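You operate a simulated robot arm through the tools that you are given. There is no shell and no other tool. Be economical: measure what you need, move in short steps, check, and stop when the job is done.

You are at the controls of a simulated two-armed robot. One attempt, no reset.

JOB
Pick up the white small carton from the low shelf of the side table with one hand, pass it to the other hand and put it on the low shelf of the air-pack table. Set down upright: small carton.

The check looks at the end state, three seconds after you hand in, the way a careful person would. Anything else that was tipped, shoved, dropped, spilled or broken makes it a failure.

ROBOT AND FRAMES
Two 7-joint arms with three-finger grippers on one trunk, on a base that drives. Base frame: it is fixed to the floor where the robot stands at the start and does not move with it; the origin is under the middle of the robot, x ahead of it, y to its left, z up; the surface under the hand at the start is at about z = 0.86. Lengths are in m, angles in degrees, forces in N, time in s.
The left shoulder is at the start at [0.065, 0.154, 0.897], the right one opposite. With the tool pointing down near the work surface each hand reaches from about 0.1 to 0.6 m from the robot's upright axis, wherever it stands, measured 20 degrees to its own side. Places, roughly: low shelf of the air-pack table [-0.5, 3.6, 0.5]. Payload 2.69 kg a hand.
The tool frame of a hand sits at the grasp point between the pads (the TCP): z along the fingers, y along the line on which they close. The tips reach 0.029 m beyond it. The gripper opens to 0.12 m. The gripper's body begins 0.078 m behind the TCP.
Orientation is told as [roll, pitch, yaw] about the base's x, y, z axes, in that order, counted from this pose: with the fingers straight down and closing along the base's y, the tool's x points along the base's -x, its y along +y and its z along -z.

CONTROLS
- The arms move only by the tool arm_command. It takes "left_motion", "right_motion" or both (then of equal length, played together; a hand with none holds still); each is a list of rows, each a list of 6 numbers: the shift along the tool's x, y, z in units of 300 mm (1.0 is 300 mm), then the turn, a rotation vector about the tool's x, y, z in units of 120 degrees (1.0 is 120 degrees). In form: [[x, y, z, rx, ry, rz], ...]. A call has 1 to 8 rows; each row is the pose to reach, as a shift and turn from the pose commanded when the call began, along the tool's axes at that moment. "left_claw" and "right_claw" are, for a hand that has rows, the gripper command, from -1 (fully open) to 1 (shut), values between in proportion, set as the call begins (left out, the last holds). A call with a number of a shift or a turn outside -1 to 1 is refused whole. Each row takes 0.2 s and may step no farther than 0.05 m and 8.6 degrees from the row before; otherwise, or with a gripper value out of range, the whole call is refused. Where a pose cannot be reached the arm comes as near as it can. A force on the tool above 40 N (or 10 N above the force at the start of the call, whichever is more), or a blocked arm, ends the call early, and 0.2 s more pass. Each finger halts on what it meets, pressing with about 38 N; the grip force reading is that of the motor and also rises with nothing between the fingers. The clock runs only during rows and for 0.2 s after the last one: add rows that repeat a pose to give the fingers time. It gives the time, the measured TCP pose, the force on the tool (base axes), the opening and the grip force at its end, in the units of the frame above (readings bear some noise), with the torque about the TCP (base axes, N m) and any sound that the robot's microphone picked up.
- Cameras (640 x 400 px; columns grow to the right, rows downward): "scene" is now at [0.1954, -0.0087, 1.0458]; the picture's right is [-0.00, -1.00, 0.00], its down [-0.49, 0.00, -0.87] and it looks along [0.87, -0.00, -0.49] (base axes); focal length 214 px, centre (320, 200). "left" rides on the left gripper at [0.063, 0, -0.104] in its tool frame; the picture's right is [-0.01, 1.00, 0.00], its down [-0.83, 0.00, -0.56] and it looks along [-0.56, 0.00, 0.83] (tool axes); focal length 275 px, centre (320, 200). "right" rides on the right gripper at [0.063, 0, -0.104] in its tool frame; the picture's right is [0.00, 1.00, 0.00], its down [-0.83, 0.00, -0.56] and it looks along [-0.56, 0.00, 0.83] (tool axes); focal length 275 px, centre (320, 200).
- snapshot(camera): a new picture of that camera. It takes no simulated time.
- raise_lower(by): slides the trunk up (or, below 0, down) by that many m; the arms and the scene camera ride with it, the base frame stays. It gives what a move gives, with no picture.
- steer(legs): drives the robot by 1 to 6 legs, each [ahead, left, turn to the left] in m, m and degrees, along the robot's own axes; the way and the turn of a leg run together, so that a leg with both is an arc; at most 1.5 m and 180 degrees a leg. The arms and the cameras ride along, it lands a little off, and it stops where it bumps. It gives what a move gives.
- turn_head(pan, tilt): turns the head with the scene camera to pan (to the left, within 80 degrees either way) and tilt (down, from -29 to 69), counted from straight ahead of the robot. It gives what a move gives.
- point_at(camera, pixels): for up to 12 pixels [column, row] of the newest picture of that camera ("zoom" is the newest enlarged one), the place [x, y, z] in the base frame of the surface seen there, good to about 0.002 m, but the place of the scene camera against the robot may be out by one fixed shift of up to 0.018 m in any direction. It takes no simulated time.
- enlarge(camera, box): a new picture of the part [left, top, right, bottom] of that camera's present view, enlarged. It takes no simulated time.
- job_done(): hands the job in; it is judged then, once.

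Go step by step. Measure first, check grasps and placings, and put right what went wrong. The budget is 80 turns and 58 pictures, counting those below and the enlarged ones. Unless the task says otherwise, let go and move clear before handing in, and close with one line.

The tools are called after "Request:" by a JSON object that holds its "op" and its "data". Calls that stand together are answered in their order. arm_command: Moves the arms, as the interface text tells. Its arguments: {"type":"object","properties":{"left_motion":{"type":"array","items":{"type":"array","items":{"type":"number"}}},"left_claw":{"type":"number"},"right_motion":{"type":"array","items":{"type":"array","items":{"type":"number"}}},"right_claw":{"type":"number"}},"required":[]} The other tools are called the same way: raise_lower (by) slides the trunk up or down; steer (legs) drives the base; turn_head (pan, tilt) turns the head that bears the scene camera; snapshot (camera) takes a picture; point_at (camera, pixels) gives the place of the surface under pixels of a picture; enlarge (camera, box) takes an enlarged picture of a part of a camera's view; job_done () hands the job in.

At the start:

```text
t: 0.0
left_tcp_pos: [0.2505, 0.1276, 0.8397]
left_tcp_rot: [-0.1, -0.1, 0.2]
left_force: [0.5, 0.2, -0.5]
left_torque: [-0.02, 0.02, -0.01]
left_width: 0.1198
left_grasp_force: 0.1
right_tcp_pos: [0.4113, -0.1575, 1.0005]
right_tcp_rot: [0.0, 0.0, 0.0]
right_force: [-0.2, 0.3, 0.7]
right_torque: [0.01, 0.01, 0.03]
right_width: 0.1202
right_grasp_force: 0.1
trunk travel left (down, up): [-0.268, 0.17]
robot x, y, heading: [-0.0003, 0.0026, -0.0]
head pan, tilt: [-0.1, 29.0]
```

scene: 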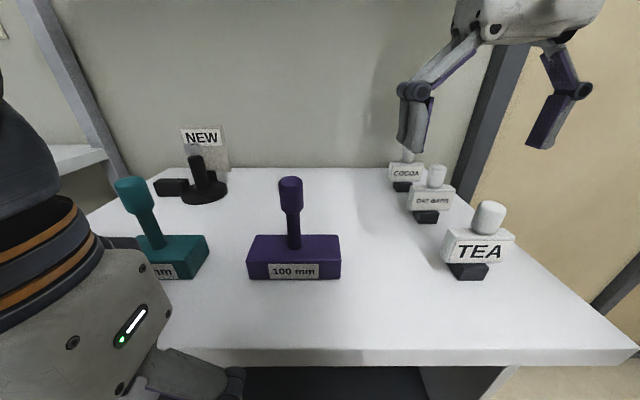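
right: 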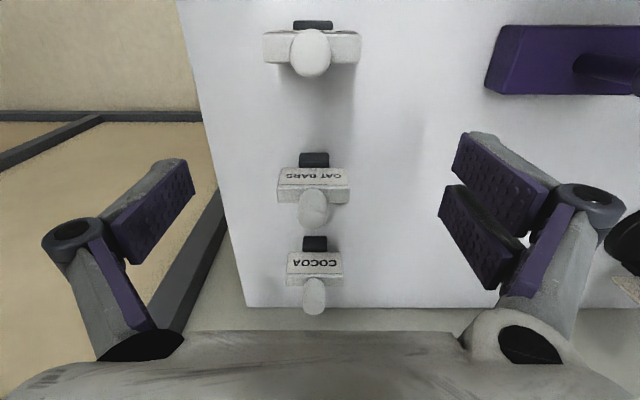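
left: 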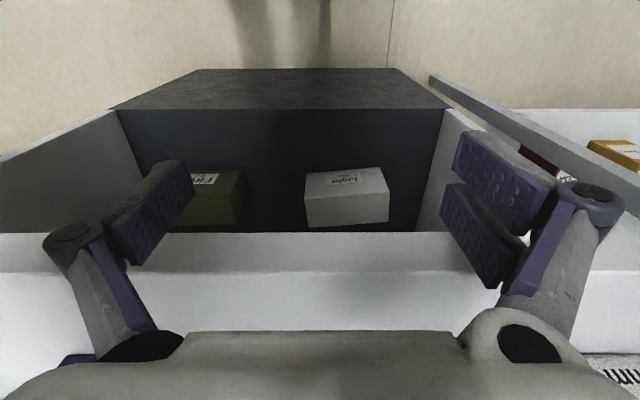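

The left camera (upside-down view) shows a white carton at about (347,195) and a green one at (215,198), below the table's front edge. I'll measure these points first.

Request:
{"op": "point_at", "data": {"camera": "left", "pixels": [[347, 180], [310, 222], [386, 218], [347, 212], [215, 205], [280, 180], [280, 100], [320, 250], [135, 150], [440, 130], [605, 150], [280, 225]]}}

Request:
{"op": "enlarge", "data": {"camera": "left", "box": [100, 50, 640, 390]}}

Request:
{"op": "turn_head", "data": {"pan": 60, "tilt": 40}}

Request:
{"op": "snapshot", "data": {"camera": "scene"}}

```text
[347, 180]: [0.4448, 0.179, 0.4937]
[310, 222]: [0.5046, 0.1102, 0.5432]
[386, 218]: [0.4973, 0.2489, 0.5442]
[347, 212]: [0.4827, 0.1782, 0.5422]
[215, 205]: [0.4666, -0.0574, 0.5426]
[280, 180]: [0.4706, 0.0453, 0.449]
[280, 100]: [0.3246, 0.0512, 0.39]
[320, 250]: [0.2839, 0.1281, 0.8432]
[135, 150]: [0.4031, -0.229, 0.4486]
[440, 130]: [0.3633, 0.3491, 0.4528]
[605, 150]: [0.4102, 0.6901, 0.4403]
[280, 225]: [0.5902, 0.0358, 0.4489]
```

```text
1.18 times, centred on (370, 220) of left
```

zoom: 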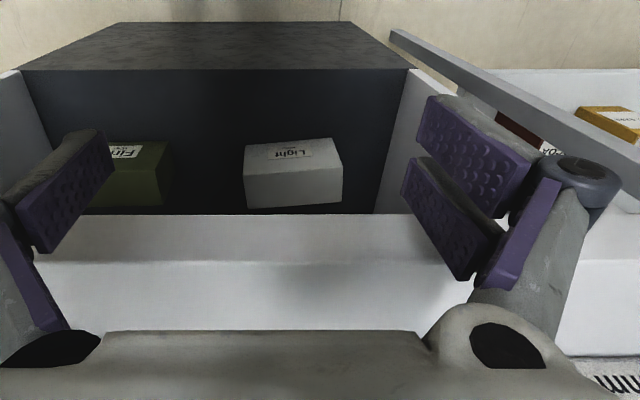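

```text
t: 1.3
left_tcp_pos: [0.2504, 0.1276, 0.8402]
left_tcp_rot: [0.0, -0.2, 0.2]
left_force: [0.1, -0.3, -0.6]
left_torque: [0.01, 0.0, 0.02]
left_width: 0.1201
left_grasp_force: 0.1
right_tcp_pos: [0.4104, -0.1577, 1.0003]
right_tcp_rot: [-0.1, 0.0, 0.0]
right_force: [-0.3, -0.8, 0.2]
right_torque: [0.02, -0.01, 0.0]
right_width: 0.1201
right_grasp_force: 0.1
trunk travel left (down, up): [-0.268, 0.17]
robot x, y, heading: [0.0007, -0.0003, 0.1]
head pan, tilt: [60.0, 40.0]
```

```text
53 pictures are left
```

scene: 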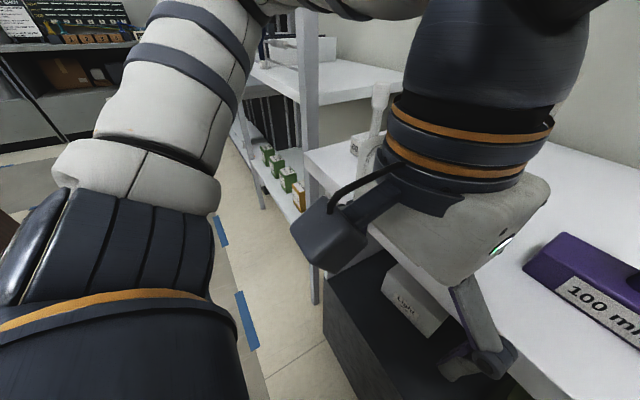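

The front bench has a white "Light" carton on its low shelf, but I'm not sure this bench is the "side table". I'll look around before deciding.

Request:
{"op": "turn_head", "data": {"pan": 80, "tilt": 12}}

Request:
{"op": "snapshot", "data": {"camera": "scene"}}

Request:
{"op": "turn_head", "data": {"pan": -70, "tilt": 20}}

Request:
{"op": "snapshot", "data": {"camera": "scene"}}

```text
t: 2.2
left_tcp_pos: [0.2512, 0.1267, 0.8415]
left_tcp_rot: [0.0, 0.0, 0.1]
left_force: [0.3, 0.3, 0.7]
left_torque: [-0.01, 0.03, -0.02]
left_width: 0.1201
left_grasp_force: 0.1
right_tcp_pos: [0.4108, -0.1573, 0.9994]
right_tcp_rot: [0.1, -0.1, 0.0]
right_force: [-0.4, 0.2, -0.1]
right_torque: [0.0, 0.02, 0.02]
right_width: 0.12
right_grasp_force: 0.0
trunk travel left (down, up): [-0.268, 0.17]
robot x, y, heading: [-0.0028, -0.0014, 0.2]
head pan, tilt: [80.0, 12.0]
```

```text
52 pictures are left
```

scene: 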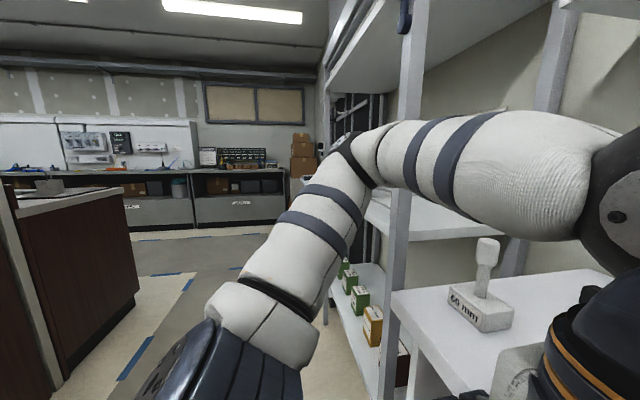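

```text
t: 4.6
left_tcp_pos: [0.2509, 0.1283, 0.8413]
left_tcp_rot: [0.1, -0.1, 0.0]
left_force: [-0.3, -0.4, 0.3]
left_torque: [0.03, -0.01, -0.03]
left_width: 0.12
left_grasp_force: 0.1
right_tcp_pos: [0.4117, -0.158, 0.9998]
right_tcp_rot: [0.0, -0.1, 0.1]
right_force: [0.5, -0.2, 1.2]
right_torque: [0.0, 0.02, 0.0]
right_width: 0.1199
right_grasp_force: 0.1
trunk travel left (down, up): [-0.268, 0.17]
robot x, y, heading: [-0.0016, -0.0022, 0.0]
head pan, tilt: [-70.0, 20.0]
```

```text
51 pictures are left
```

scene: 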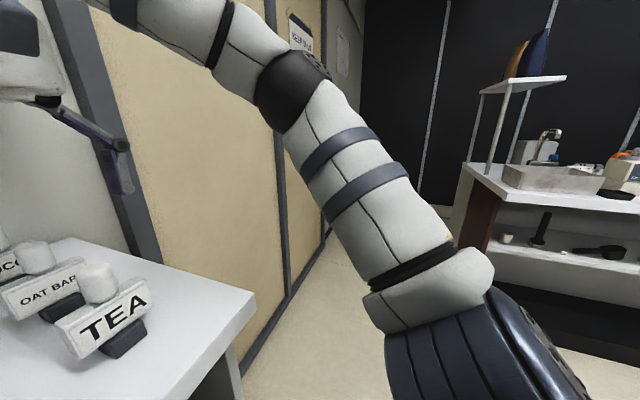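

The white "Light" carton on the front bench's low shelf is about 0.07 deep, 0.14 wide and 0.094 tall, so only its depth and height fit the gripper. I'll back off, lower the trunk and look under the table.

Request:
{"op": "steer", "data": {"legs": [[-0.4, 0, 0]]}}

Request:
{"op": "raise_lower", "data": {"by": -0.26}}

Request:
{"op": "turn_head", "data": {"pan": 0, "tilt": 20}}

Request:
{"op": "snapshot", "data": {"camera": "scene"}}

```text
t: 7.1
left_tcp_pos: [-0.1447, 0.1283, 0.8407]
left_tcp_rot: [0.0, -0.2, -0.1]
left_force: [-0.8, 0.0, -0.1]
left_torque: [-0.02, 0.0, -0.01]
left_width: 0.1204
left_grasp_force: 0.1
right_tcp_pos: [0.015, -0.1592, 1.0]
right_tcp_rot: [0.0, -0.1, 0.0]
right_force: [0.5, 0.2, 0.1]
right_torque: [-0.01, -0.01, 0.0]
right_width: 0.12
right_grasp_force: 0.1
trunk travel left (down, up): [-0.268, 0.17]
robot x, y, heading: [-0.3965, -0.0004, 0.1]
head pan, tilt: [-70.0, 20.0]
```

```text
t: 9.7
left_tcp_pos: [-0.1429, 0.1272, 0.5863]
left_tcp_rot: [0.0, -0.1, -0.1]
left_force: [-0.5, 0.8, -0.5]
left_torque: [-0.04, 0.02, -0.01]
left_width: 0.12
left_grasp_force: 0.0
right_tcp_pos: [0.0909, -0.1574, 0.6511]
right_tcp_rot: [0.1, 13.9, -0.1]
right_force: [0.1, 0.5, 0.6]
right_torque: [0.01, -0.02, 0.0]
right_width: 0.1202
right_grasp_force: 0.1
trunk travel left (down, up): [-0.008, 0.43]
robot x, y, heading: [-0.3919, -0.0002, -0.3]
head pan, tilt: [-70.0, 20.0]
```

```text
t: 11.1
left_tcp_pos: [-0.1414, 0.1284, 0.5865]
left_tcp_rot: [0.0, 0.1, -0.1]
left_force: [0.5, 0.0, 0.4]
left_torque: [-0.01, 0.0, -0.01]
left_width: 0.1197
left_grasp_force: 0.1
right_tcp_pos: [0.0921, -0.1578, 0.6516]
right_tcp_rot: [0.1, 13.9, -0.1]
right_force: [-0.1, 0.3, -0.6]
right_torque: [0.03, -0.02, 0.01]
right_width: 0.1201
right_grasp_force: 0.0
trunk travel left (down, up): [-0.008, 0.43]
robot x, y, heading: [-0.395, 0.0012, -0.2]
head pan, tilt: [0.0, 20.0]
```

```text
50 pictures are left
```

scene: 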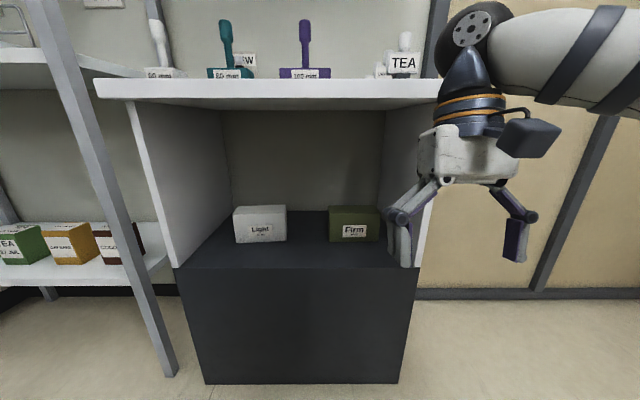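

The bench's shelf is open at the front with side panels; the white carton is at (260,224). I'll measure shelf, underside and carton.

Request:
{"op": "point_at", "data": {"camera": "scene", "pixels": [[236, 230], [285, 230], [260, 230], [238, 208], [284, 208], [260, 207], [330, 230], [355, 235], [300, 262], [165, 200], [425, 200], [260, 104]]}}

Request:
{"op": "enlarge", "data": {"camera": "scene", "box": [160, 70, 440, 280]}}

```text
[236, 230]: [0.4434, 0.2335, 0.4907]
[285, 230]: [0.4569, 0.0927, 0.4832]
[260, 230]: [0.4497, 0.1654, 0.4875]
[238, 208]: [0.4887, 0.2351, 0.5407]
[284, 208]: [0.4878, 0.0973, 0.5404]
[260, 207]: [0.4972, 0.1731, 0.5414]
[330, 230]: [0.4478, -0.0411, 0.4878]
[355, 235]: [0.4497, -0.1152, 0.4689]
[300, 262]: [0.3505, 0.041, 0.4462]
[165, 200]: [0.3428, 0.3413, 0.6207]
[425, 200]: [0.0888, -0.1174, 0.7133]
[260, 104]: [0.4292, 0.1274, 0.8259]
```

```text
1.90 times, centred on (300, 175) of scene
```

zoom: 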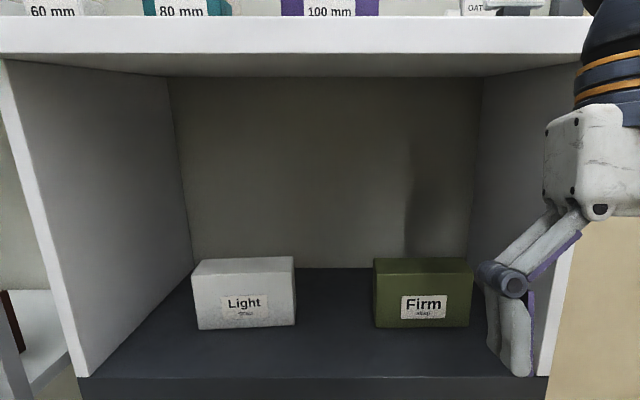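

Shelf z 0.449, underside 0.826, side panels y −0.23…0.34; a vertical hand won't fit beneath, so I'll grasp the front/back faces with the right hand slanted ~50° (pointing left-down), closing along x. First I level the right hand, which came out pitched 13.9°.

Request:
{"op": "arm_command", "data": {"right_motion": [[0, 0, 0, 0, -0.058, 0], [0, 0, 0, 0, -0.116, 0], [0, 0, 0, 0, -0.116, 0]]}}

```text
t: 11.9
left_tcp_pos: [-0.1425, 0.1284, 0.5853]
left_tcp_rot: [0.0, -0.1, -0.1]
left_force: [-0.2, -0.1, 0.2]
left_torque: [-0.03, -0.01, 0.02]
left_width: 0.1199
left_grasp_force: 0.1
right_tcp_pos: [0.091, -0.1589, 0.6528]
right_tcp_rot: [0.2, -0.1, -0.1]
right_force: [0.4, 0.0, -0.7]
right_torque: [-0.02, 0.04, 0.03]
right_width: 0.1198
right_grasp_force: 0.1
trunk travel left (down, up): [-0.008, 0.43]
robot x, y, heading: [-0.3972, 0.003, -0.2]
head pan, tilt: [0.0, 20.0]
```

Level now. Next I yaw the right hand −68° toward −90°.

Request:
{"op": "arm_command", "data": {"right_motion": [[0, 0, 0, 0, 0, 0.07], [0, 0, 0, 0, 0, 0.14], [0, 0, 0, 0, 0, 0.21], [0, 0, 0, 0, 0, 0.28], [0, 0, 0, 0, 0, 0.35], [0, 0, 0, 0, 0, 0.42], [0, 0, 0, 0, 0, 0.49], [0, 0, 0, 0, 0, 0.56]]}}

Request:
{"op": "arm_command", "data": {"right_motion": [[0, 0, 0, 0, 0, 0.07], [0, 0, 0, 0, 0, 0.14], [0, 0, 0, 0, 0, 0.19], [0, 0, 0, 0, 0, 0.19]]}}

```text
t: 13.7
left_tcp_pos: [-0.1431, 0.1281, 0.5853]
left_tcp_rot: [0.0, 0.0, 0.0]
left_force: [0.0, 0.6, 0.8]
left_torque: [-0.03, 0.04, 0.01]
left_width: 0.1198
left_grasp_force: 0.1
right_tcp_pos: [0.092, -0.158, 0.6512]
right_tcp_rot: [0.0, 0.1, -67.5]
right_force: [0.1, -0.3, -0.4]
right_torque: [0.0, -0.02, 0.01]
right_width: 0.1198
right_grasp_force: 0.1
trunk travel left (down, up): [-0.008, 0.43]
robot x, y, heading: [-0.394, -0.0016, -0.1]
head pan, tilt: [0.0, 20.0]
```

```text
t: 14.7
left_tcp_pos: [-0.1425, 0.1273, 0.5861]
left_tcp_rot: [0.0, 0.0, -0.1]
left_force: [-0.3, -0.4, 0.0]
left_torque: [0.03, 0.03, 0.03]
left_width: 0.1201
left_grasp_force: 0.0
right_tcp_pos: [0.0913, -0.1579, 0.6513]
right_tcp_rot: [0.1, 0.2, -90.3]
right_force: [-0.4, 0.3, 0.4]
right_torque: [0.03, -0.03, 0.01]
right_width: 0.1203
right_grasp_force: 0.0
trunk travel left (down, up): [-0.008, 0.43]
robot x, y, heading: [-0.3992, 0.0033, 0.2]
head pan, tilt: [0.0, 20.0]
```

Now tilt 50° about the tool's y axis (fingers pointing left-down).

Request:
{"op": "arm_command", "data": {"right_motion": [[0, 0, 0, 0, 0.07, 0], [0, 0, 0, 0, 0.14, 0], [0, 0, 0, 0, 0.21, 0], [0, 0, 0, 0, 0.28, 0], [0, 0, 0, 0, 0.35, 0], [0, 0, 0, 0, 0.417, 0], [0, 0, 0, 0, 0.417, 0]]}}

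Request:
{"op": "snapshot", "data": {"camera": "scene"}}

Request:
{"op": "snapshot", "data": {"camera": "right"}}

```text
t: 16.3
left_tcp_pos: [-0.1428, 0.129, 0.5855]
left_tcp_rot: [0.1, 0.0, -0.2]
left_force: [0.6, 0.5, 0.0]
left_torque: [-0.05, -0.01, 0.0]
left_width: 0.12
left_grasp_force: 0.2
right_tcp_pos: [0.0924, -0.1582, 0.6523]
right_tcp_rot: [0.2, 50.3, -90.0]
right_force: [-0.6, -0.1, -0.3]
right_torque: [0.03, 0.03, -0.01]
right_width: 0.12
right_grasp_force: 0.0
trunk travel left (down, up): [-0.008, 0.43]
robot x, y, heading: [-0.3975, 0.0005, -0.3]
head pan, tilt: [0.0, 20.0]
```

```text
48 pictures are left
```

scene: 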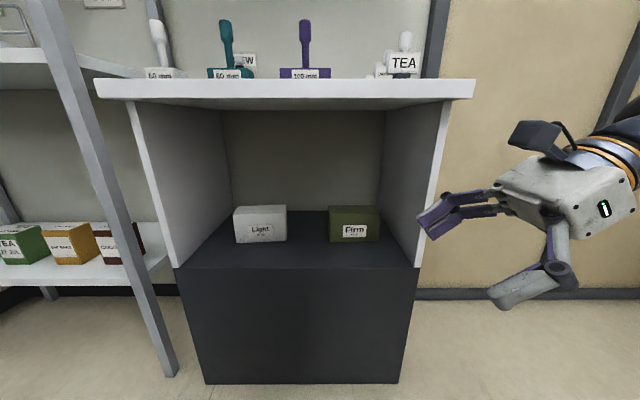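

```text
47 pictures are left
```

right: 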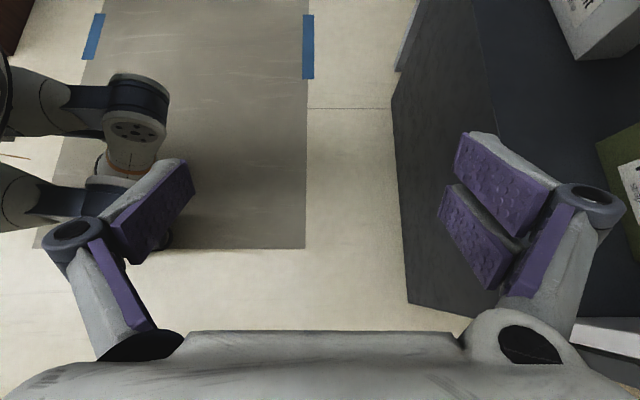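

The slanted pose works. I'll retract the left hand 0.1 m, lower the right hand 0.1 m, then shift the robot left 0.23 and part way forward.

Request:
{"op": "arm_command", "data": {"left_motion": [[0.11, 0, 0, 0, 0, 0], [0.22, 0, 0, 0, 0, 0], [0.333, 0, 0, 0, 0, 0], [0.333, 0, 0, 0, 0, 0]], "right_motion": [[-0.085, 0, 0.071, 0, 0, 0], [-0.17, 0, 0.143, 0, 0, 0], [-0.255, 0, 0.214, 0, 0, 0], [-0.255, 0, 0.214, 0, 0, 0]]}}

Request:
{"op": "steer", "data": {"legs": [[0, 0.23, 0], [0.2, 0, 0]]}}

Request:
{"op": "snapshot", "data": {"camera": "scene"}}

Request:
{"op": "snapshot", "data": {"camera": "right"}}

```text
t: 16.8
left_tcp_pos: [-0.1625, 0.121, 0.5976]
left_tcp_rot: [0.1, -1.3, 1.4]
left_force: [2.0, 1.7, -1.2]
left_torque: [0.04, 0.12, 0.12]
left_width: 0.1188
left_grasp_force: 0.1
left hand out of reach, approached as far as the arm can: row 1, 2
right_tcp_pos: [0.093, -0.1581, 0.6161]
right_tcp_rot: [0.1, 50.1, -90.3]
right_force: [-0.7, -0.5, 0.7]
right_torque: [0.02, -0.02, -0.01]
right_width: 0.12
right_grasp_force: 0.0
trunk travel left (down, up): [-0.008, 0.43]
robot x, y, heading: [-0.3946, 0.0001, -0.0]
head pan, tilt: [0.0, 20.0]
stopped in row 2 (left hand): the force on the tool passed its limit at 119 N (the readings are from after the stop); the commanded pose is now the measured one
```

```text
t: 20.4
left_tcp_pos: [0.0393, 0.3529, 0.5989]
left_tcp_rot: [0.2, -1.3, 1.4]
left_force: [11.9, 2.0, -1.8]
left_torque: [-0.07, 0.49, 0.63]
left_width: 0.1193
left_grasp_force: 0.0
right_tcp_pos: [0.2956, 0.0724, 0.6173]
right_tcp_rot: [0.1, 50.0, -90.1]
right_force: [-0.2, -0.2, 0.3]
right_torque: [0.0, 0.0, -0.01]
right_width: 0.12
right_grasp_force: 0.1
trunk travel left (down, up): [-0.008, 0.43]
robot x, y, heading: [-0.1888, 0.2353, -0.2]
head pan, tilt: [0.0, 20.0]
```

```text
46 pictures are left
```

scene: 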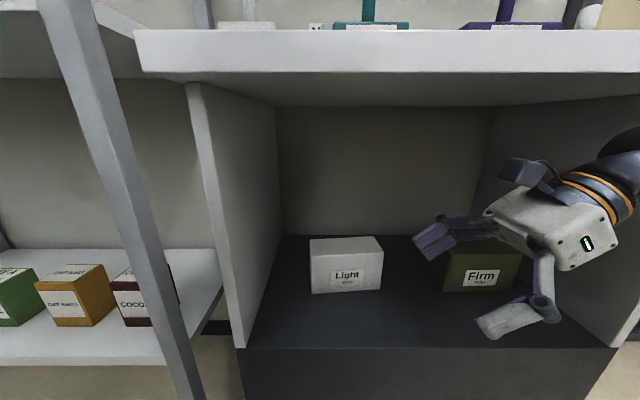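

```text
45 pictures are left
```

right: 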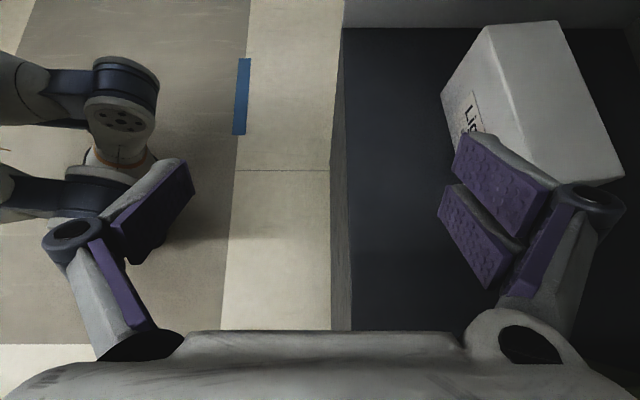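

The carton is visible in the right camera (top at (540,100), front "Lig" face at (465,110)). I'll measure its corners and ease the left hand off the robot body.

Request:
{"op": "point_at", "data": {"camera": "right", "pixels": [[495, 35], [550, 28], [605, 165], [545, 60], [580, 150], [455, 95], [470, 50], [460, 110], [530, 110], [340, 100], [480, 80]]}}

Request:
{"op": "arm_command", "data": {"left_motion": [[-0.08, 0, 0, 0, 0, 0], [-0.08, 0, 0, 0, 0, 0]]}}

```text
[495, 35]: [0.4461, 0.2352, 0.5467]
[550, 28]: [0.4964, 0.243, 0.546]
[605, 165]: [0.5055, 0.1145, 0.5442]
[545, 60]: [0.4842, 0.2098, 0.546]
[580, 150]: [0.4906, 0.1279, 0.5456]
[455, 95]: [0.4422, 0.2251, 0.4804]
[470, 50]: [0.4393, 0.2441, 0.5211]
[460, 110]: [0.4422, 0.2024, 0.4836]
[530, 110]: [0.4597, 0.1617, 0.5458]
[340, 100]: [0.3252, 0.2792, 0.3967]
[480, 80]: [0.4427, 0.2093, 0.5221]
```

```text
t: 21.0
left_tcp_pos: [0.0633, 0.3525, 0.5964]
left_tcp_rot: [0.2, -1.2, 1.4]
left_force: [1.3, -0.2, -0.6]
left_torque: [-0.01, 0.02, -0.01]
left_width: 0.12
left_grasp_force: 0.1
right_tcp_pos: [0.2953, 0.0734, 0.6176]
right_tcp_rot: [0.1, 50.0, -90.1]
right_force: [-0.2, 0.1, 0.7]
right_torque: [-0.03, -0.03, 0.0]
right_width: 0.12
right_grasp_force: 0.1
trunk travel left (down, up): [-0.008, 0.43]
robot x, y, heading: [-0.1936, 0.2314, -0.4]
head pan, tilt: [0.0, 20.0]
```

Carton centre ≈ (0.473, 0.178), yaw +4°, depth 0.06, y 0.108–0.249. I'll lower the right hand to z≈0.55, yaw it 4°, and check the forearm's clearance to the table.

Request:
{"op": "arm_command", "data": {"right_motion": [[-0.085, 0, 0.072, 0.0127, 0, -0.0107], [-0.171, 0, 0.144, 0.0255, 0, -0.0214], [-0.171, 0, 0.144, 0.0255, 0, -0.0214]]}}

Request:
{"op": "turn_head", "data": {"pan": -45, "tilt": 10}}

Request:
{"op": "snapshot", "data": {"camera": "scene"}}

```text
t: 21.8
left_tcp_pos: [0.0642, 0.3501, 0.5976]
left_tcp_rot: [0.2, -1.2, 1.4]
left_force: [0.1, 0.9, -0.8]
left_torque: [0.0, -0.03, -0.02]
left_width: 0.1198
left_grasp_force: 0.0
right_tcp_pos: [0.2952, 0.0716, 0.5495]
right_tcp_rot: [0.0, 50.1, -86.1]
right_force: [-1.2, 0.7, 0.7]
right_torque: [0.01, -0.02, 0.0]
right_width: 0.1201
right_grasp_force: 0.0
trunk travel left (down, up): [-0.008, 0.43]
robot x, y, heading: [-0.1949, 0.2341, 0.0]
head pan, tilt: [0.0, 20.0]
```

```text
t: 22.9
left_tcp_pos: [0.0638, 0.3514, 0.5978]
left_tcp_rot: [0.2, -1.2, 1.5]
left_force: [1.4, 0.3, 0.0]
left_torque: [0.01, -0.03, 0.01]
left_width: 0.1199
left_grasp_force: 0.1
right_tcp_pos: [0.2944, 0.071, 0.5491]
right_tcp_rot: [0.2, 50.1, -86.1]
right_force: [0.3, -1.0, 0.8]
right_torque: [-0.03, 0.02, 0.01]
right_width: 0.1201
right_grasp_force: 0.0
trunk travel left (down, up): [-0.008, 0.43]
robot x, y, heading: [-0.1914, 0.2326, -0.1]
head pan, tilt: [-45.0, 10.0]
```

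```text
44 pictures are left
```

scene: 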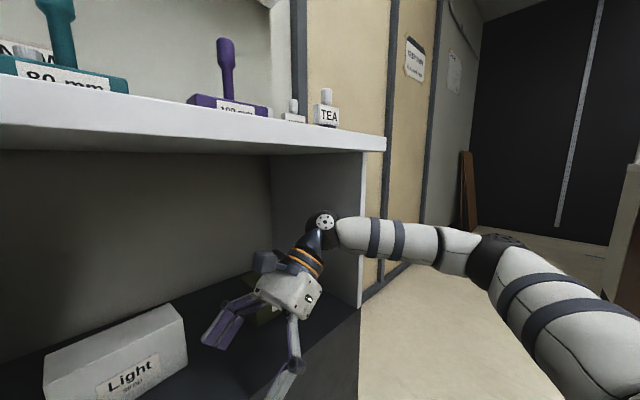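

The forearm runs off to −y from the wrist joint (325,225) and would hit the side panel (365,230) if I went in. I'll measure the wrist and elbow positions before choosing another approach.

Request:
{"op": "point_at", "data": {"camera": "scene", "pixels": [[325, 222], [325, 212], [395, 240], [460, 250], [495, 245], [360, 270], [290, 290], [300, 262], [560, 290]]}}

```text
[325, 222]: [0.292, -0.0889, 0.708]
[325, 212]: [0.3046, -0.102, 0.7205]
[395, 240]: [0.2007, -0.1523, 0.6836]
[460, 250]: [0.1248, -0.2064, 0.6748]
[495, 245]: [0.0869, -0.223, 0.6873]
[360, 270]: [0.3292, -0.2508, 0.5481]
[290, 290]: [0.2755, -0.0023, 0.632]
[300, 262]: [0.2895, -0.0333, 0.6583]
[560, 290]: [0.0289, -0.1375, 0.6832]
```

Good: the forearm actually runs mostly in −x (wrist at (0.30,−0.10,0.70), elbow ≈(0.09,−0.23)), and the wrist is only ~0.23 behind the TCP. So I can enter above the carton at TCP y≈0.16, z≈0.60. I'll check the left side for clearance first.

Request:
{"op": "turn_head", "data": {"pan": 45, "tilt": 10}}

Request:
{"op": "snapshot", "data": {"camera": "scene"}}

Request:
{"op": "arm_command", "data": {"right_motion": [[0.064, 0, -0.0535, 0, 0, 0], [0.128, 0, -0.107, 0, 0, 0], [0.128, 0, -0.107, 0, 0, 0]]}}

```text
t: 24.6
left_tcp_pos: [0.0644, 0.3512, 0.598]
left_tcp_rot: [0.1, -1.3, 1.5]
left_force: [0.2, 0.7, -0.5]
left_torque: [-0.02, 0.0, 0.0]
left_width: 0.1196
left_grasp_force: 0.1
right_tcp_pos: [0.2948, 0.0725, 0.5494]
right_tcp_rot: [0.1, 50.2, -86.1]
right_force: [0.1, 0.3, -0.8]
right_torque: [-0.03, -0.01, 0.03]
right_width: 0.12
right_grasp_force: 0.2
trunk travel left (down, up): [-0.008, 0.43]
robot x, y, heading: [-0.1944, 0.2308, -0.2]
head pan, tilt: [45.0, 10.0]
```

```text
43 pictures are left
```

scene: 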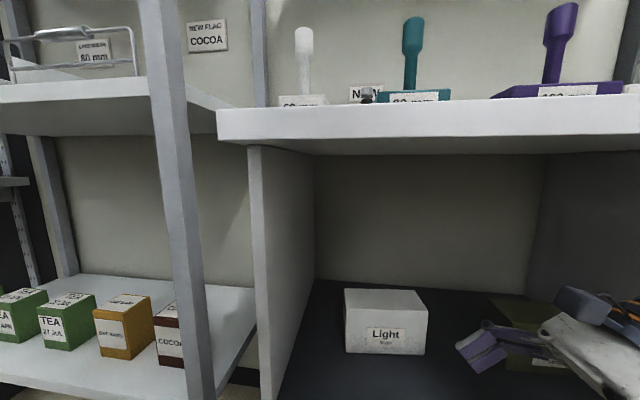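

```text
t: 25.4
left_tcp_pos: [0.0644, 0.3516, 0.598]
left_tcp_rot: [0.1, -1.3, 1.5]
left_force: [-0.7, -0.7, 0.9]
left_torque: [-0.02, 0.0, -0.04]
left_width: 0.1203
left_grasp_force: 0.0
right_tcp_pos: [0.2961, 0.0703, 0.6001]
right_tcp_rot: [0.0, 50.2, -86.1]
right_force: [0.4, 0.3, 0.1]
right_torque: [0.0, 0.0, -0.03]
right_width: 0.1199
right_grasp_force: 0.0
trunk travel left (down, up): [-0.008, 0.43]
robot x, y, heading: [-0.1902, 0.2314, -0.1]
head pan, tilt: [45.0, 10.0]
```

The left arm is out of view. I'll measure the rack post (175,200) and table edge to check left clearance.

Request:
{"op": "point_at", "data": {"camera": "scene", "pixels": [[175, 200], [200, 370], [100, 380], [50, 100], [300, 130], [225, 140], [258, 200], [160, 60]]}}

```text
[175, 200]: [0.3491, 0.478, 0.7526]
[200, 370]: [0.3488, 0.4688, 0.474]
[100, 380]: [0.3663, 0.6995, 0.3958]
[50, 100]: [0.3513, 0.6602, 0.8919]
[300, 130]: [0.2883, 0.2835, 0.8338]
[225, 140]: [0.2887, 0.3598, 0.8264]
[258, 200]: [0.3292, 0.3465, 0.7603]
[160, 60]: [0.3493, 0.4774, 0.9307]
```

Rack front is x=0.349, table edge 0.289. I'll shift the robot left 0.09, extend the right arm 0.05 forward, then drive forward 0.13 so the left hand stays clear.

Request:
{"op": "steer", "data": {"legs": [[0, 0.09, 0]]}}

Request:
{"op": "arm_command", "data": {"right_motion": [[0, 0.085, 0, 0, 0, 0], [0, 0.17, 0, 0, 0, 0], [0, 0.17, 0, 0, 0, 0]]}}

Request:
{"op": "steer", "data": {"legs": [[0.07, 0, 0]]}}

Request:
{"op": "turn_head", "data": {"pan": -30, "tilt": 10}}

Request:
{"op": "snapshot", "data": {"camera": "scene"}}

Request:
{"op": "snapshot", "data": {"camera": "right"}}

```text
t: 26.7
left_tcp_pos: [0.0652, 0.4394, 0.5977]
left_tcp_rot: [0.2, -1.2, 1.4]
left_force: [-0.9, -0.3, 0.6]
left_torque: [0.01, -0.01, -0.01]
left_width: 0.1202
left_grasp_force: 0.0
right_tcp_pos: [0.2963, 0.1587, 0.5998]
right_tcp_rot: [0.1, 50.1, -86.2]
right_force: [0.3, 0.5, 1.0]
right_torque: [0.01, -0.02, -0.03]
right_width: 0.1199
right_grasp_force: 0.1
trunk travel left (down, up): [-0.008, 0.43]
robot x, y, heading: [-0.1927, 0.3184, -0.1]
head pan, tilt: [45.0, 10.0]
```

```text
t: 27.5
left_tcp_pos: [0.0649, 0.4409, 0.5974]
left_tcp_rot: [0.1, -1.2, 1.6]
left_force: [-0.6, 0.3, -0.9]
left_torque: [0.01, 0.01, -0.02]
left_width: 0.12
left_grasp_force: 0.1
right_tcp_pos: [0.3484, 0.1635, 0.5976]
right_tcp_rot: [0.2, 50.1, -86.1]
right_force: [-0.4, -0.3, 0.1]
right_torque: [-0.02, -0.04, -0.02]
right_width: 0.1199
right_grasp_force: 0.0
trunk travel left (down, up): [-0.008, 0.43]
robot x, y, heading: [-0.1915, 0.3194, -0.2]
head pan, tilt: [45.0, 10.0]
```

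```text
t: 28.5
left_tcp_pos: [0.1354, 0.4411, 0.5978]
left_tcp_rot: [0.0, -1.4, 1.5]
left_force: [0.0, 0.9, 0.0]
left_torque: [0.01, 0.01, 0.03]
left_width: 0.1202
left_grasp_force: 0.0
right_tcp_pos: [0.418, 0.1634, 0.5988]
right_tcp_rot: [0.1, 50.1, -86.1]
right_force: [-0.2, -0.5, 0.1]
right_torque: [0.0, 0.04, -0.01]
right_width: 0.1203
right_grasp_force: 0.2
trunk travel left (down, up): [-0.008, 0.43]
robot x, y, heading: [-0.1244, 0.3203, -0.1]
head pan, tilt: [45.0, 10.0]
```

```text
t: 30.0
left_tcp_pos: [0.1349, 0.4398, 0.5976]
left_tcp_rot: [0.1, -1.3, 1.5]
left_force: [0.3, -0.9, 1.0]
left_torque: [0.01, 0.02, 0.0]
left_width: 0.1203
left_grasp_force: 0.1
right_tcp_pos: [0.4187, 0.1633, 0.5977]
right_tcp_rot: [0.1, 50.0, -86.1]
right_force: [-0.4, 0.9, 0.5]
right_torque: [0.0, 0.0, -0.01]
right_width: 0.1199
right_grasp_force: 0.1
trunk travel left (down, up): [-0.008, 0.43]
robot x, y, heading: [-0.1214, 0.3197, -0.0]
head pan, tilt: [-30.0, 10.0]
```

```text
42 pictures are left
```

scene: 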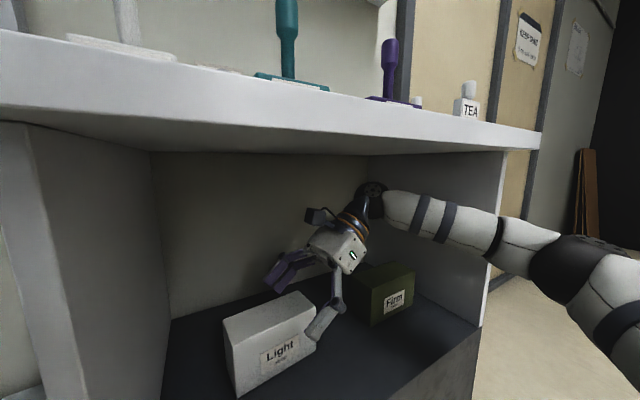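

```text
41 pictures are left
```

right: 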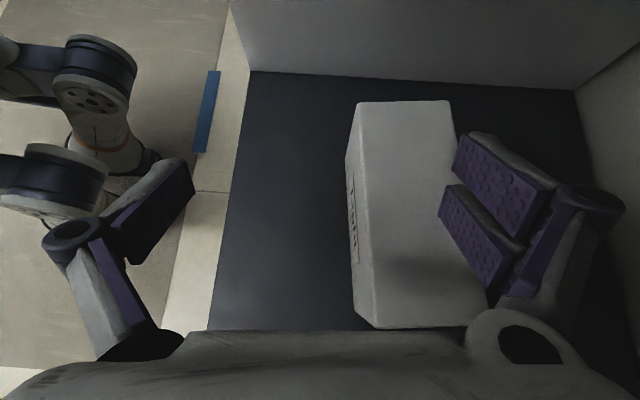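

Clear of everything; the carton lies 0.055 further ahead of the fingers' midline. Drive forward 0.055 and check.

Request:
{"op": "steer", "data": {"legs": [[0.055, 0, 0]]}}

Request:
{"op": "snapshot", "data": {"camera": "right"}}

Request:
{"op": "point_at", "data": {"camera": "right", "pixels": [[266, 103], [300, 103], [355, 103], [280, 200], [330, 200], [370, 200], [310, 300], [260, 150]]}}

```text
t: 31.0
left_tcp_pos: [0.1897, 0.4409, 0.5983]
left_tcp_rot: [0.0, -1.3, 1.5]
left_force: [-0.3, -0.2, -0.7]
left_torque: [0.01, 0.0, 0.03]
left_width: 0.1199
left_grasp_force: 0.1
right_tcp_pos: [0.4724, 0.163, 0.5975]
right_tcp_rot: [0.1, 50.2, -86.1]
right_force: [0.1, 0.9, 0.1]
right_torque: [0.02, 0.0, -0.01]
right_width: 0.12
right_grasp_force: 0.0
trunk travel left (down, up): [-0.008, 0.43]
robot x, y, heading: [-0.0683, 0.3185, -0.1]
head pan, tilt: [-30.0, 10.0]
```

```text
40 pictures are left
```

right: 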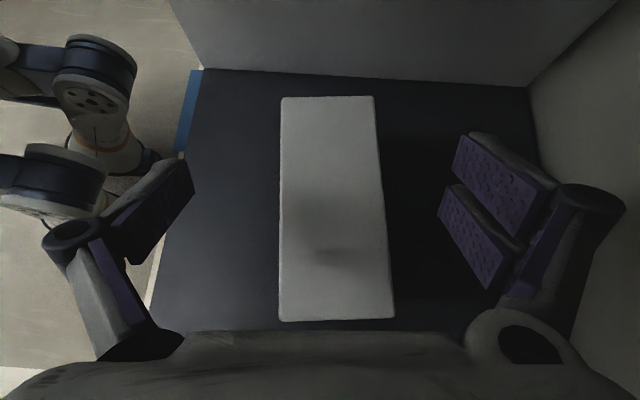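

```text
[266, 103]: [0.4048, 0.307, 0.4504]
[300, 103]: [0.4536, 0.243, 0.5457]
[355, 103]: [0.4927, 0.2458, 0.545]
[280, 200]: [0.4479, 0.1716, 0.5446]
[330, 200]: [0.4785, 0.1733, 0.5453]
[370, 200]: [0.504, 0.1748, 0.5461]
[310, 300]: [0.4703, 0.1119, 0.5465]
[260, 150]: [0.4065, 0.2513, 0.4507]
```

Fingers straddle the carton, which is centred ~6 mm ahead of the TCP. I'll descend to z≈0.50 with that correction.

Request:
{"op": "arm_command", "data": {"right_motion": [[-0.084, 0.019, 0.064, 0, 0, 0], [-0.168, 0.019, 0.128, 0, 0, 0], [-0.252, 0.019, 0.192, 0, 0, 0], [-0.252, 0.019, 0.192, 0, 0, 0]]}}

Request:
{"op": "snapshot", "data": {"camera": "right"}}

```text
t: 32.0
left_tcp_pos: [0.19, 0.4408, 0.597]
left_tcp_rot: [0.1, -1.4, 1.5]
left_force: [0.4, 0.1, -0.7]
left_torque: [-0.03, -0.02, 0.04]
left_width: 0.1198
left_grasp_force: 0.0
right_tcp_pos: [0.4791, 0.1583, 0.5007]
right_tcp_rot: [0.1, 50.2, -86.1]
right_force: [-0.2, -0.6, 0.0]
right_torque: [0.0, -0.01, 0.02]
right_width: 0.12
right_grasp_force: 0.0
trunk travel left (down, up): [-0.008, 0.43]
robot x, y, heading: [-0.0685, 0.3223, 0.1]
head pan, tilt: [-30.0, 10.0]
```

```text
39 pictures are left
```

right: 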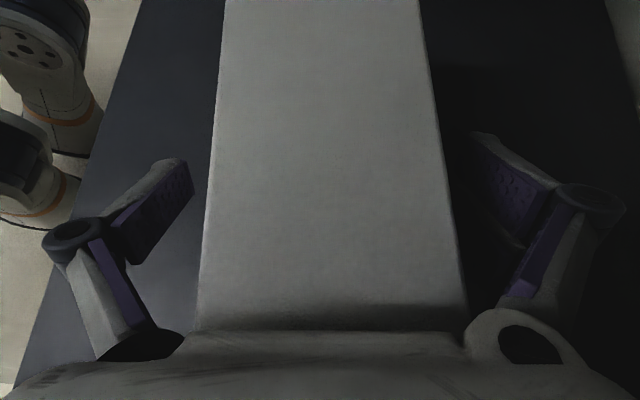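

No contact forces, carton between the fingers. Close the right gripper.

Request:
{"op": "arm_command", "data": {"right_motion": [[0, 0, 0, 0, 0, 0], [0, 0, 0, 0, 0, 0], [0, 0, 0, 0, 0, 0], [0, 0, 0, 0, 0, 0]], "right_claw": 1}}

Request:
{"op": "arm_command", "data": {"right_motion": [[0.051, 0, -0.043, 0, 0, 0], [0.102, 0, -0.086, 0, 0, 0], [0.153, 0, -0.129, 0, 0, 0], [0.153, 0, -0.129, 0, 0, 0]]}}

Request:
{"op": "snapshot", "data": {"camera": "scene"}}

```text
t: 33.0
left_tcp_pos: [0.1891, 0.4401, 0.5983]
left_tcp_rot: [0.1, -1.4, 1.5]
left_force: [-0.1, -0.1, 0.4]
left_torque: [0.02, -0.01, 0.02]
left_width: 0.1203
left_grasp_force: 0.0
right_tcp_pos: [0.4793, 0.1587, 0.5025]
right_tcp_rot: [0.6, 50.3, -85.9]
right_force: [4.8, -6.4, 20.9]
right_torque: [0.07, -1.03, -0.53]
right_width: 0.0888
right_grasp_force: 37.9
trunk travel left (down, up): [-0.008, 0.43]
robot x, y, heading: [-0.0677, 0.3223, -0.2]
head pan, tilt: [-30.0, 10.0]
```

```text
t: 34.0
left_tcp_pos: [0.1906, 0.44, 0.5979]
left_tcp_rot: [0.1, -1.4, 1.5]
left_force: [0.8, -0.4, -0.3]
left_torque: [0.0, 0.02, 0.02]
left_width: 0.1197
left_grasp_force: 0.0
right_tcp_pos: [0.479, 0.158, 0.5625]
right_tcp_rot: [0.0, 50.0, -86.2]
right_force: [0.1, -0.1, -3.1]
right_torque: [-0.12, -0.07, 0.05]
right_width: 0.0754
right_grasp_force: 38.0
trunk travel left (down, up): [-0.008, 0.43]
robot x, y, heading: [-0.0683, 0.3202, -0.3]
head pan, tilt: [-30.0, 10.0]
```

```text
38 pictures are left
```

scene: 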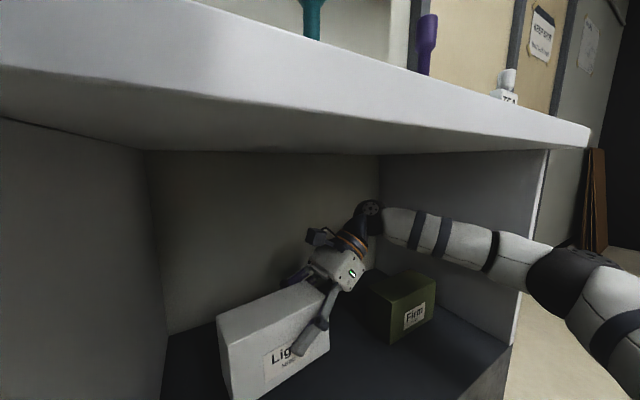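

The carton (~3 N) is lifted, width 0.075. I'll check how it sits in the grip.

Request:
{"op": "snapshot", "data": {"camera": "right"}}

Request:
{"op": "enlarge", "data": {"camera": "scene", "box": [180, 180, 460, 400]}}

Request:
{"op": "point_at", "data": {"camera": "right", "pixels": [[240, 20], [400, 20], [300, 20], [320, 20], [320, 150], [320, 250], [320, 310], [240, 250], [420, 250]]}}

```text
37 pictures are left
```

right: 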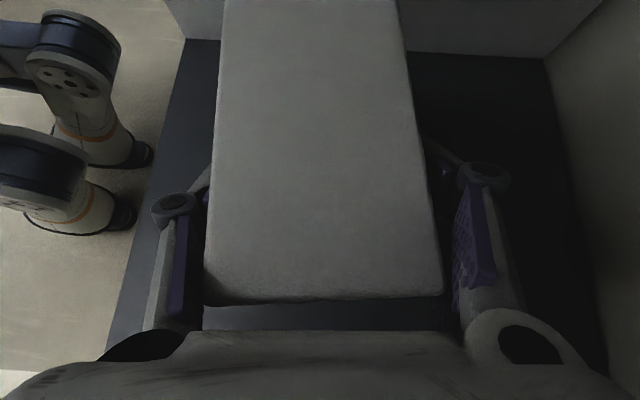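

```text
1.82 times, centred on (320, 290) of scene
```

zoom: 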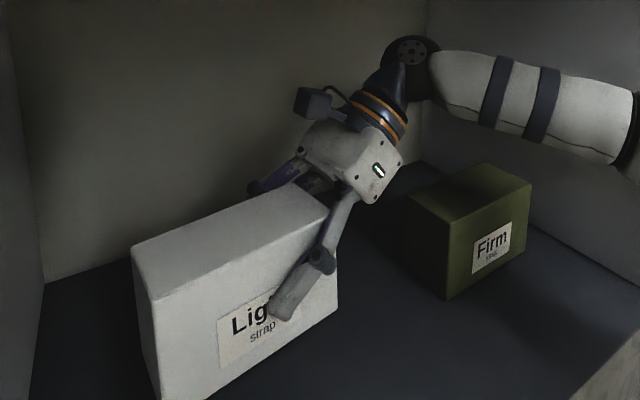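

```text
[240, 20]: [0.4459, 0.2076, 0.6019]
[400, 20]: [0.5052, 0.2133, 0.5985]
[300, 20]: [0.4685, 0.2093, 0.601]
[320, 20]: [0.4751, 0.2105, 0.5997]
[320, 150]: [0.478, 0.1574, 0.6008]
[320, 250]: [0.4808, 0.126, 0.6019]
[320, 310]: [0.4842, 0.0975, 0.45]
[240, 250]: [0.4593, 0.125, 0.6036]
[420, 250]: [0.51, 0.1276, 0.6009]
```

Carton level (top z 0.600–0.602) and firm. Back out 0.42 m, then look left for the way to the air-pack table.

Request:
{"op": "steer", "data": {"legs": [[-0.42, 0, 0]]}}

Request:
{"op": "turn_head", "data": {"pan": 75, "tilt": 15}}

Request:
{"op": "snapshot", "data": {"camera": "scene"}}

```text
t: 36.5
left_tcp_pos: [-0.2276, 0.4413, 0.5977]
left_tcp_rot: [0.1, -1.4, 1.5]
left_force: [-0.3, 0.6, -0.4]
left_torque: [0.0, 0.0, 0.01]
left_width: 0.12
left_grasp_force: 0.1
right_tcp_pos: [0.0613, 0.1585, 0.563]
right_tcp_rot: [0.1, 50.1, -85.9]
right_force: [-0.5, 0.4, -3.5]
right_torque: [-0.11, -0.04, -0.04]
right_width: 0.0745
right_grasp_force: 38.0
trunk travel left (down, up): [-0.008, 0.43]
robot x, y, heading: [-0.4845, 0.3224, -0.0]
head pan, tilt: [-30.0, 10.0]
```

```text
t: 38.4
left_tcp_pos: [-0.2287, 0.4412, 0.5981]
left_tcp_rot: [0.2, -1.1, 1.6]
left_force: [-0.8, -1.1, -0.3]
left_torque: [-0.04, -0.03, 0.01]
left_width: 0.12
left_grasp_force: 0.2
right_tcp_pos: [0.0614, 0.1587, 0.5628]
right_tcp_rot: [0.1, 50.0, -86.0]
right_force: [-0.4, 0.5, -3.8]
right_torque: [-0.11, -0.03, 0.0]
right_width: 0.0745
right_grasp_force: 38.5
trunk travel left (down, up): [-0.008, 0.43]
robot x, y, heading: [-0.483, 0.3223, -0.1]
head pan, tilt: [75.0, 15.0]
```

```text
35 pictures are left
```

scene: 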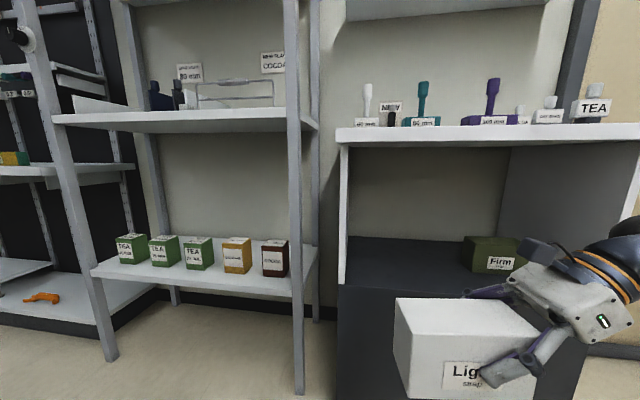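

The picture seems not to match pan 75; I'll retake it.

Request:
{"op": "turn_head", "data": {"pan": 79, "tilt": 10}}

Request:
{"op": "snapshot", "data": {"camera": "scene"}}

```text
t: 39.0
left_tcp_pos: [-0.2281, 0.4415, 0.5982]
left_tcp_rot: [-0.2, -1.3, 1.8]
left_force: [-0.4, 1.0, -0.3]
left_torque: [0.01, 0.01, -0.01]
left_width: 0.1198
left_grasp_force: 0.1
right_tcp_pos: [0.0623, 0.1591, 0.5635]
right_tcp_rot: [0.1, 50.1, -86.0]
right_force: [-0.1, 0.0, -3.2]
right_torque: [-0.1, 0.01, 0.01]
right_width: 0.0741
right_grasp_force: 38.2
trunk travel left (down, up): [-0.008, 0.43]
robot x, y, heading: [-0.4876, 0.3199, -0.0]
head pan, tilt: [79.0, 10.0]
```

```text
34 pictures are left
```

scene: 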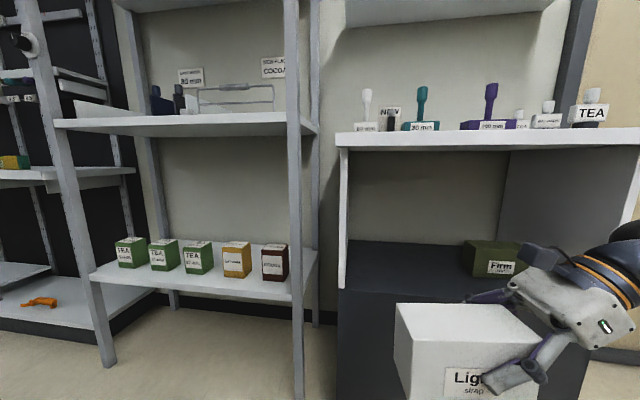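

The head seems blocked from turning further left in this pose, so I'll look later. Now stage the handover: bring the right hand with the carton in (−0.08, +0.10), and move the left hand forward-left to make room for turning.

Request:
{"op": "arm_command", "data": {"left_motion": [[-0.133, 0.04, 0, 0, 0, 0], [-0.266, 0.08, 0, 0, 0, 0], [-0.4, 0.12, 0, 0, 0, 0], [-0.533, 0.16, 0, 0, 0, 0], [-0.667, 0.2, 0, 0, 0, 0], [-0.667, 0.2, 0, 0, 0, 0]], "right_motion": [[0.045, -0.049, 0.054, 0, 0, 0], [0.09, -0.097, 0.108, 0, 0, 0], [0.136, -0.146, 0.161, 0, 0, 0], [0.181, -0.194, 0.215, 0, 0, 0], [0.226, -0.243, 0.269, 0, 0, 0], [0.226, -0.243, 0.269, 0, 0, 0]]}}

Request:
{"op": "arm_command", "data": {"left_motion": [[0, 0, 0, 0, 0, -0.07], [0, 0, 0, 0, 0, -0.14], [0, 0, 0, 0, 0, -0.21], [0, 0, 0, 0, 0, -0.28], [0, 0, 0, 0, 0, -0.35], [0, 0, 0, 0, 0, -0.42], [0, 0, 0, 0, 0, -0.49], [0, 0, 0, 0, 0, -0.56]]}}

```text
t: 40.4
left_tcp_pos: [-0.0295, 0.5059, 0.6025]
left_tcp_rot: [0.2, -1.3, 1.6]
left_force: [0.6, 0.0, -0.6]
left_torque: [-0.02, 0.01, 0.0]
left_width: 0.12
left_grasp_force: 0.0
right_tcp_pos: [-0.0188, 0.2604, 0.5645]
right_tcp_rot: [0.1, 50.1, -86.0]
right_force: [-0.6, 0.0, -3.6]
right_torque: [-0.12, -0.01, 0.02]
right_width: 0.0737
right_grasp_force: 38.2
trunk travel left (down, up): [-0.008, 0.43]
robot x, y, heading: [-0.4821, 0.3198, 0.4]
head pan, tilt: [79.0, 10.0]
```

```text
t: 42.2
left_tcp_pos: [-0.0308, 0.5072, 0.6034]
left_tcp_rot: [-1.2, -0.6, 69.0]
left_force: [0.4, 0.3, -0.4]
left_torque: [-0.04, 0.02, 0.0]
left_width: 0.1199
left_grasp_force: 0.1
right_tcp_pos: [-0.0185, 0.2605, 0.5638]
right_tcp_rot: [0.2, 50.1, -86.0]
right_force: [-0.1, 0.4, -2.9]
right_torque: [-0.1, -0.03, 0.0]
right_width: 0.0735
right_grasp_force: 37.7
trunk travel left (down, up): [-0.008, 0.43]
robot x, y, heading: [-0.4882, 0.3171, 0.2]
head pan, tilt: [79.0, 10.0]
```

Continue: finish the yaw to 94°, then tilt the left hand 65° so it points right and 25° down.

Request:
{"op": "arm_command", "data": {"left_motion": [[0, 0, 0, 0, 0, -0.07], [0, 0, 0, 0, 0, -0.14], [0, 0, 0, 0, 0, -0.208], [0, 0, 0, 0, 0, -0.208]]}}

Request:
{"op": "arm_command", "data": {"left_motion": [[0, 0, 0, 0, 0.068, 0], [0, 0, 0, 0, 0.136, 0], [0, 0, 0, 0, 0.204, 0], [0, 0, 0, 0, 0.272, 0], [0, 0, 0, 0, 0.34, 0], [0, 0, 0, 0, 0.408, 0], [0, 0, 0, 0, 0.476, 0], [0, 0, 0, 0, 0.542, 0]]}}

Request:
{"op": "turn_head", "data": {"pan": 0, "tilt": 25}}

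Request:
{"op": "snapshot", "data": {"camera": "scene"}}

```text
t: 43.2
left_tcp_pos: [-0.0318, 0.506, 0.6026]
left_tcp_rot: [-1.3, -0.1, 93.9]
left_force: [-0.4, 0.1, 0.2]
left_torque: [0.01, -0.02, -0.01]
left_width: 0.1199
left_grasp_force: 0.0
right_tcp_pos: [-0.0191, 0.2596, 0.5628]
right_tcp_rot: [0.1, 50.2, -86.0]
right_force: [-0.4, -0.4, -3.4]
right_torque: [-0.14, 0.03, 0.02]
right_width: 0.0733
right_grasp_force: 38.1
trunk travel left (down, up): [-0.008, 0.43]
robot x, y, heading: [-0.485, 0.3201, -0.1]
head pan, tilt: [79.0, 10.0]
```

```text
t: 45.0
left_tcp_pos: [-0.0288, 0.5082, 0.6027]
left_tcp_rot: [-3.1, 65.2, 91.1]
left_force: [0.0, 0.4, 0.4]
left_torque: [0.02, -0.01, -0.01]
left_width: 0.1199
left_grasp_force: 0.2
right_tcp_pos: [-0.0187, 0.2605, 0.5627]
right_tcp_rot: [0.1, 50.1, -86.0]
right_force: [0.3, 0.6, -3.7]
right_torque: [-0.08, 0.0, 0.0]
right_width: 0.0733
right_grasp_force: 38.2
trunk travel left (down, up): [-0.008, 0.43]
robot x, y, heading: [-0.4859, 0.3216, -0.1]
head pan, tilt: [79.0, 10.0]
```

```text
t: 46.5
left_tcp_pos: [-0.0302, 0.5069, 0.6006]
left_tcp_rot: [-3.0, 64.9, 91.1]
left_force: [0.8, 0.0, 0.7]
left_torque: [0.01, 0.03, -0.03]
left_width: 0.1201
left_grasp_force: 0.0
right_tcp_pos: [-0.0196, 0.2604, 0.5627]
right_tcp_rot: [0.1, 50.0, -86.1]
right_force: [-1.2, -0.7, -2.7]
right_torque: [-0.08, -0.03, 0.0]
right_width: 0.0728
right_grasp_force: 38.3
trunk travel left (down, up): [-0.008, 0.43]
robot x, y, heading: [-0.4841, 0.3212, -0.1]
head pan, tilt: [0.0, 25.0]
```

```text
33 pictures are left
```

scene: 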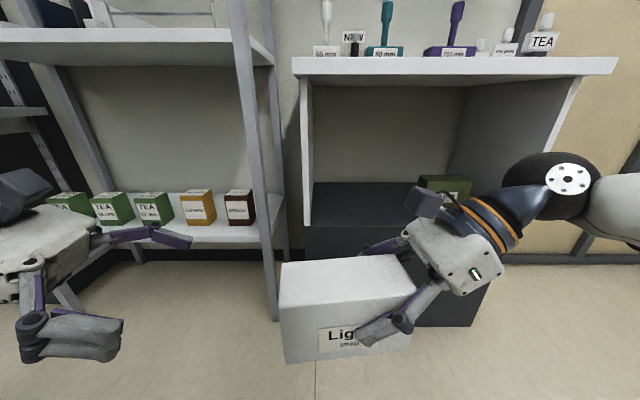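

The left hand points at the carton's free end, aligned with its 4° yaw. Move to a pre-grasp point 0.1 m short and check with the left camera.

Request:
{"op": "arm_command", "data": {"left_motion": [[0.007, 0, 0.14, 0, 0, 0], [0.015, 0, 0.277, 0, 0, 0], [0.015, 0, 0.277, 0, 0, 0]]}}

Request:
{"op": "snapshot", "data": {"camera": "left"}}

Request:
{"op": "snapshot", "data": {"camera": "scene"}}

```text
t: 47.3
left_tcp_pos: [-0.023, 0.429, 0.5705]
left_tcp_rot: [-2.9, 64.9, 91.2]
left_force: [-0.4, 0.3, 1.2]
left_torque: [0.04, -0.03, 0.01]
left_width: 0.1201
left_grasp_force: 0.0
right_tcp_pos: [-0.0185, 0.2604, 0.5625]
right_tcp_rot: [0.1, 50.0, -86.1]
right_force: [0.6, -1.0, -3.8]
right_torque: [-0.08, 0.01, 0.03]
right_width: 0.0728
right_grasp_force: 38.2
trunk travel left (down, up): [-0.008, 0.43]
robot x, y, heading: [-0.4908, 0.32, 0.1]
head pan, tilt: [0.0, 25.0]
```

```text
32 pictures are left
```

left: 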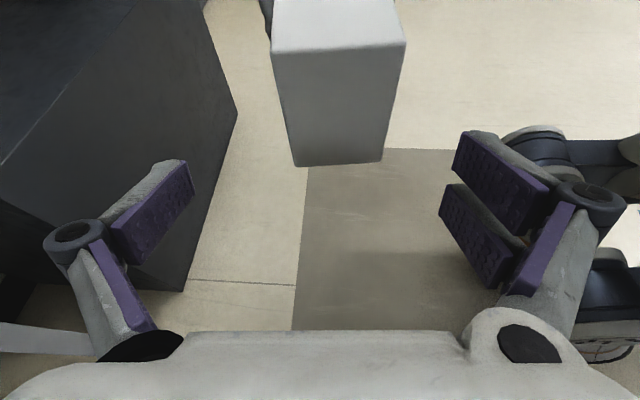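

```text
31 pictures are left
```

scene: 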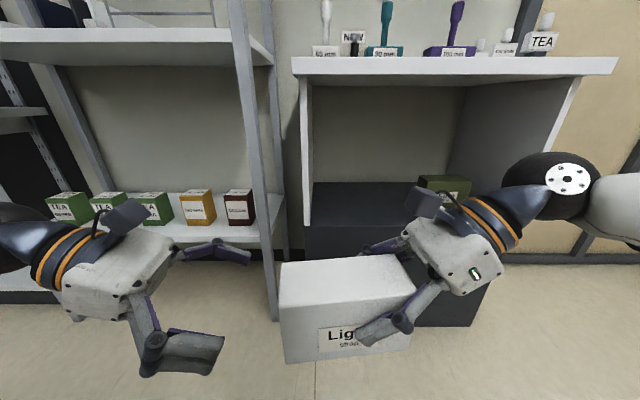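

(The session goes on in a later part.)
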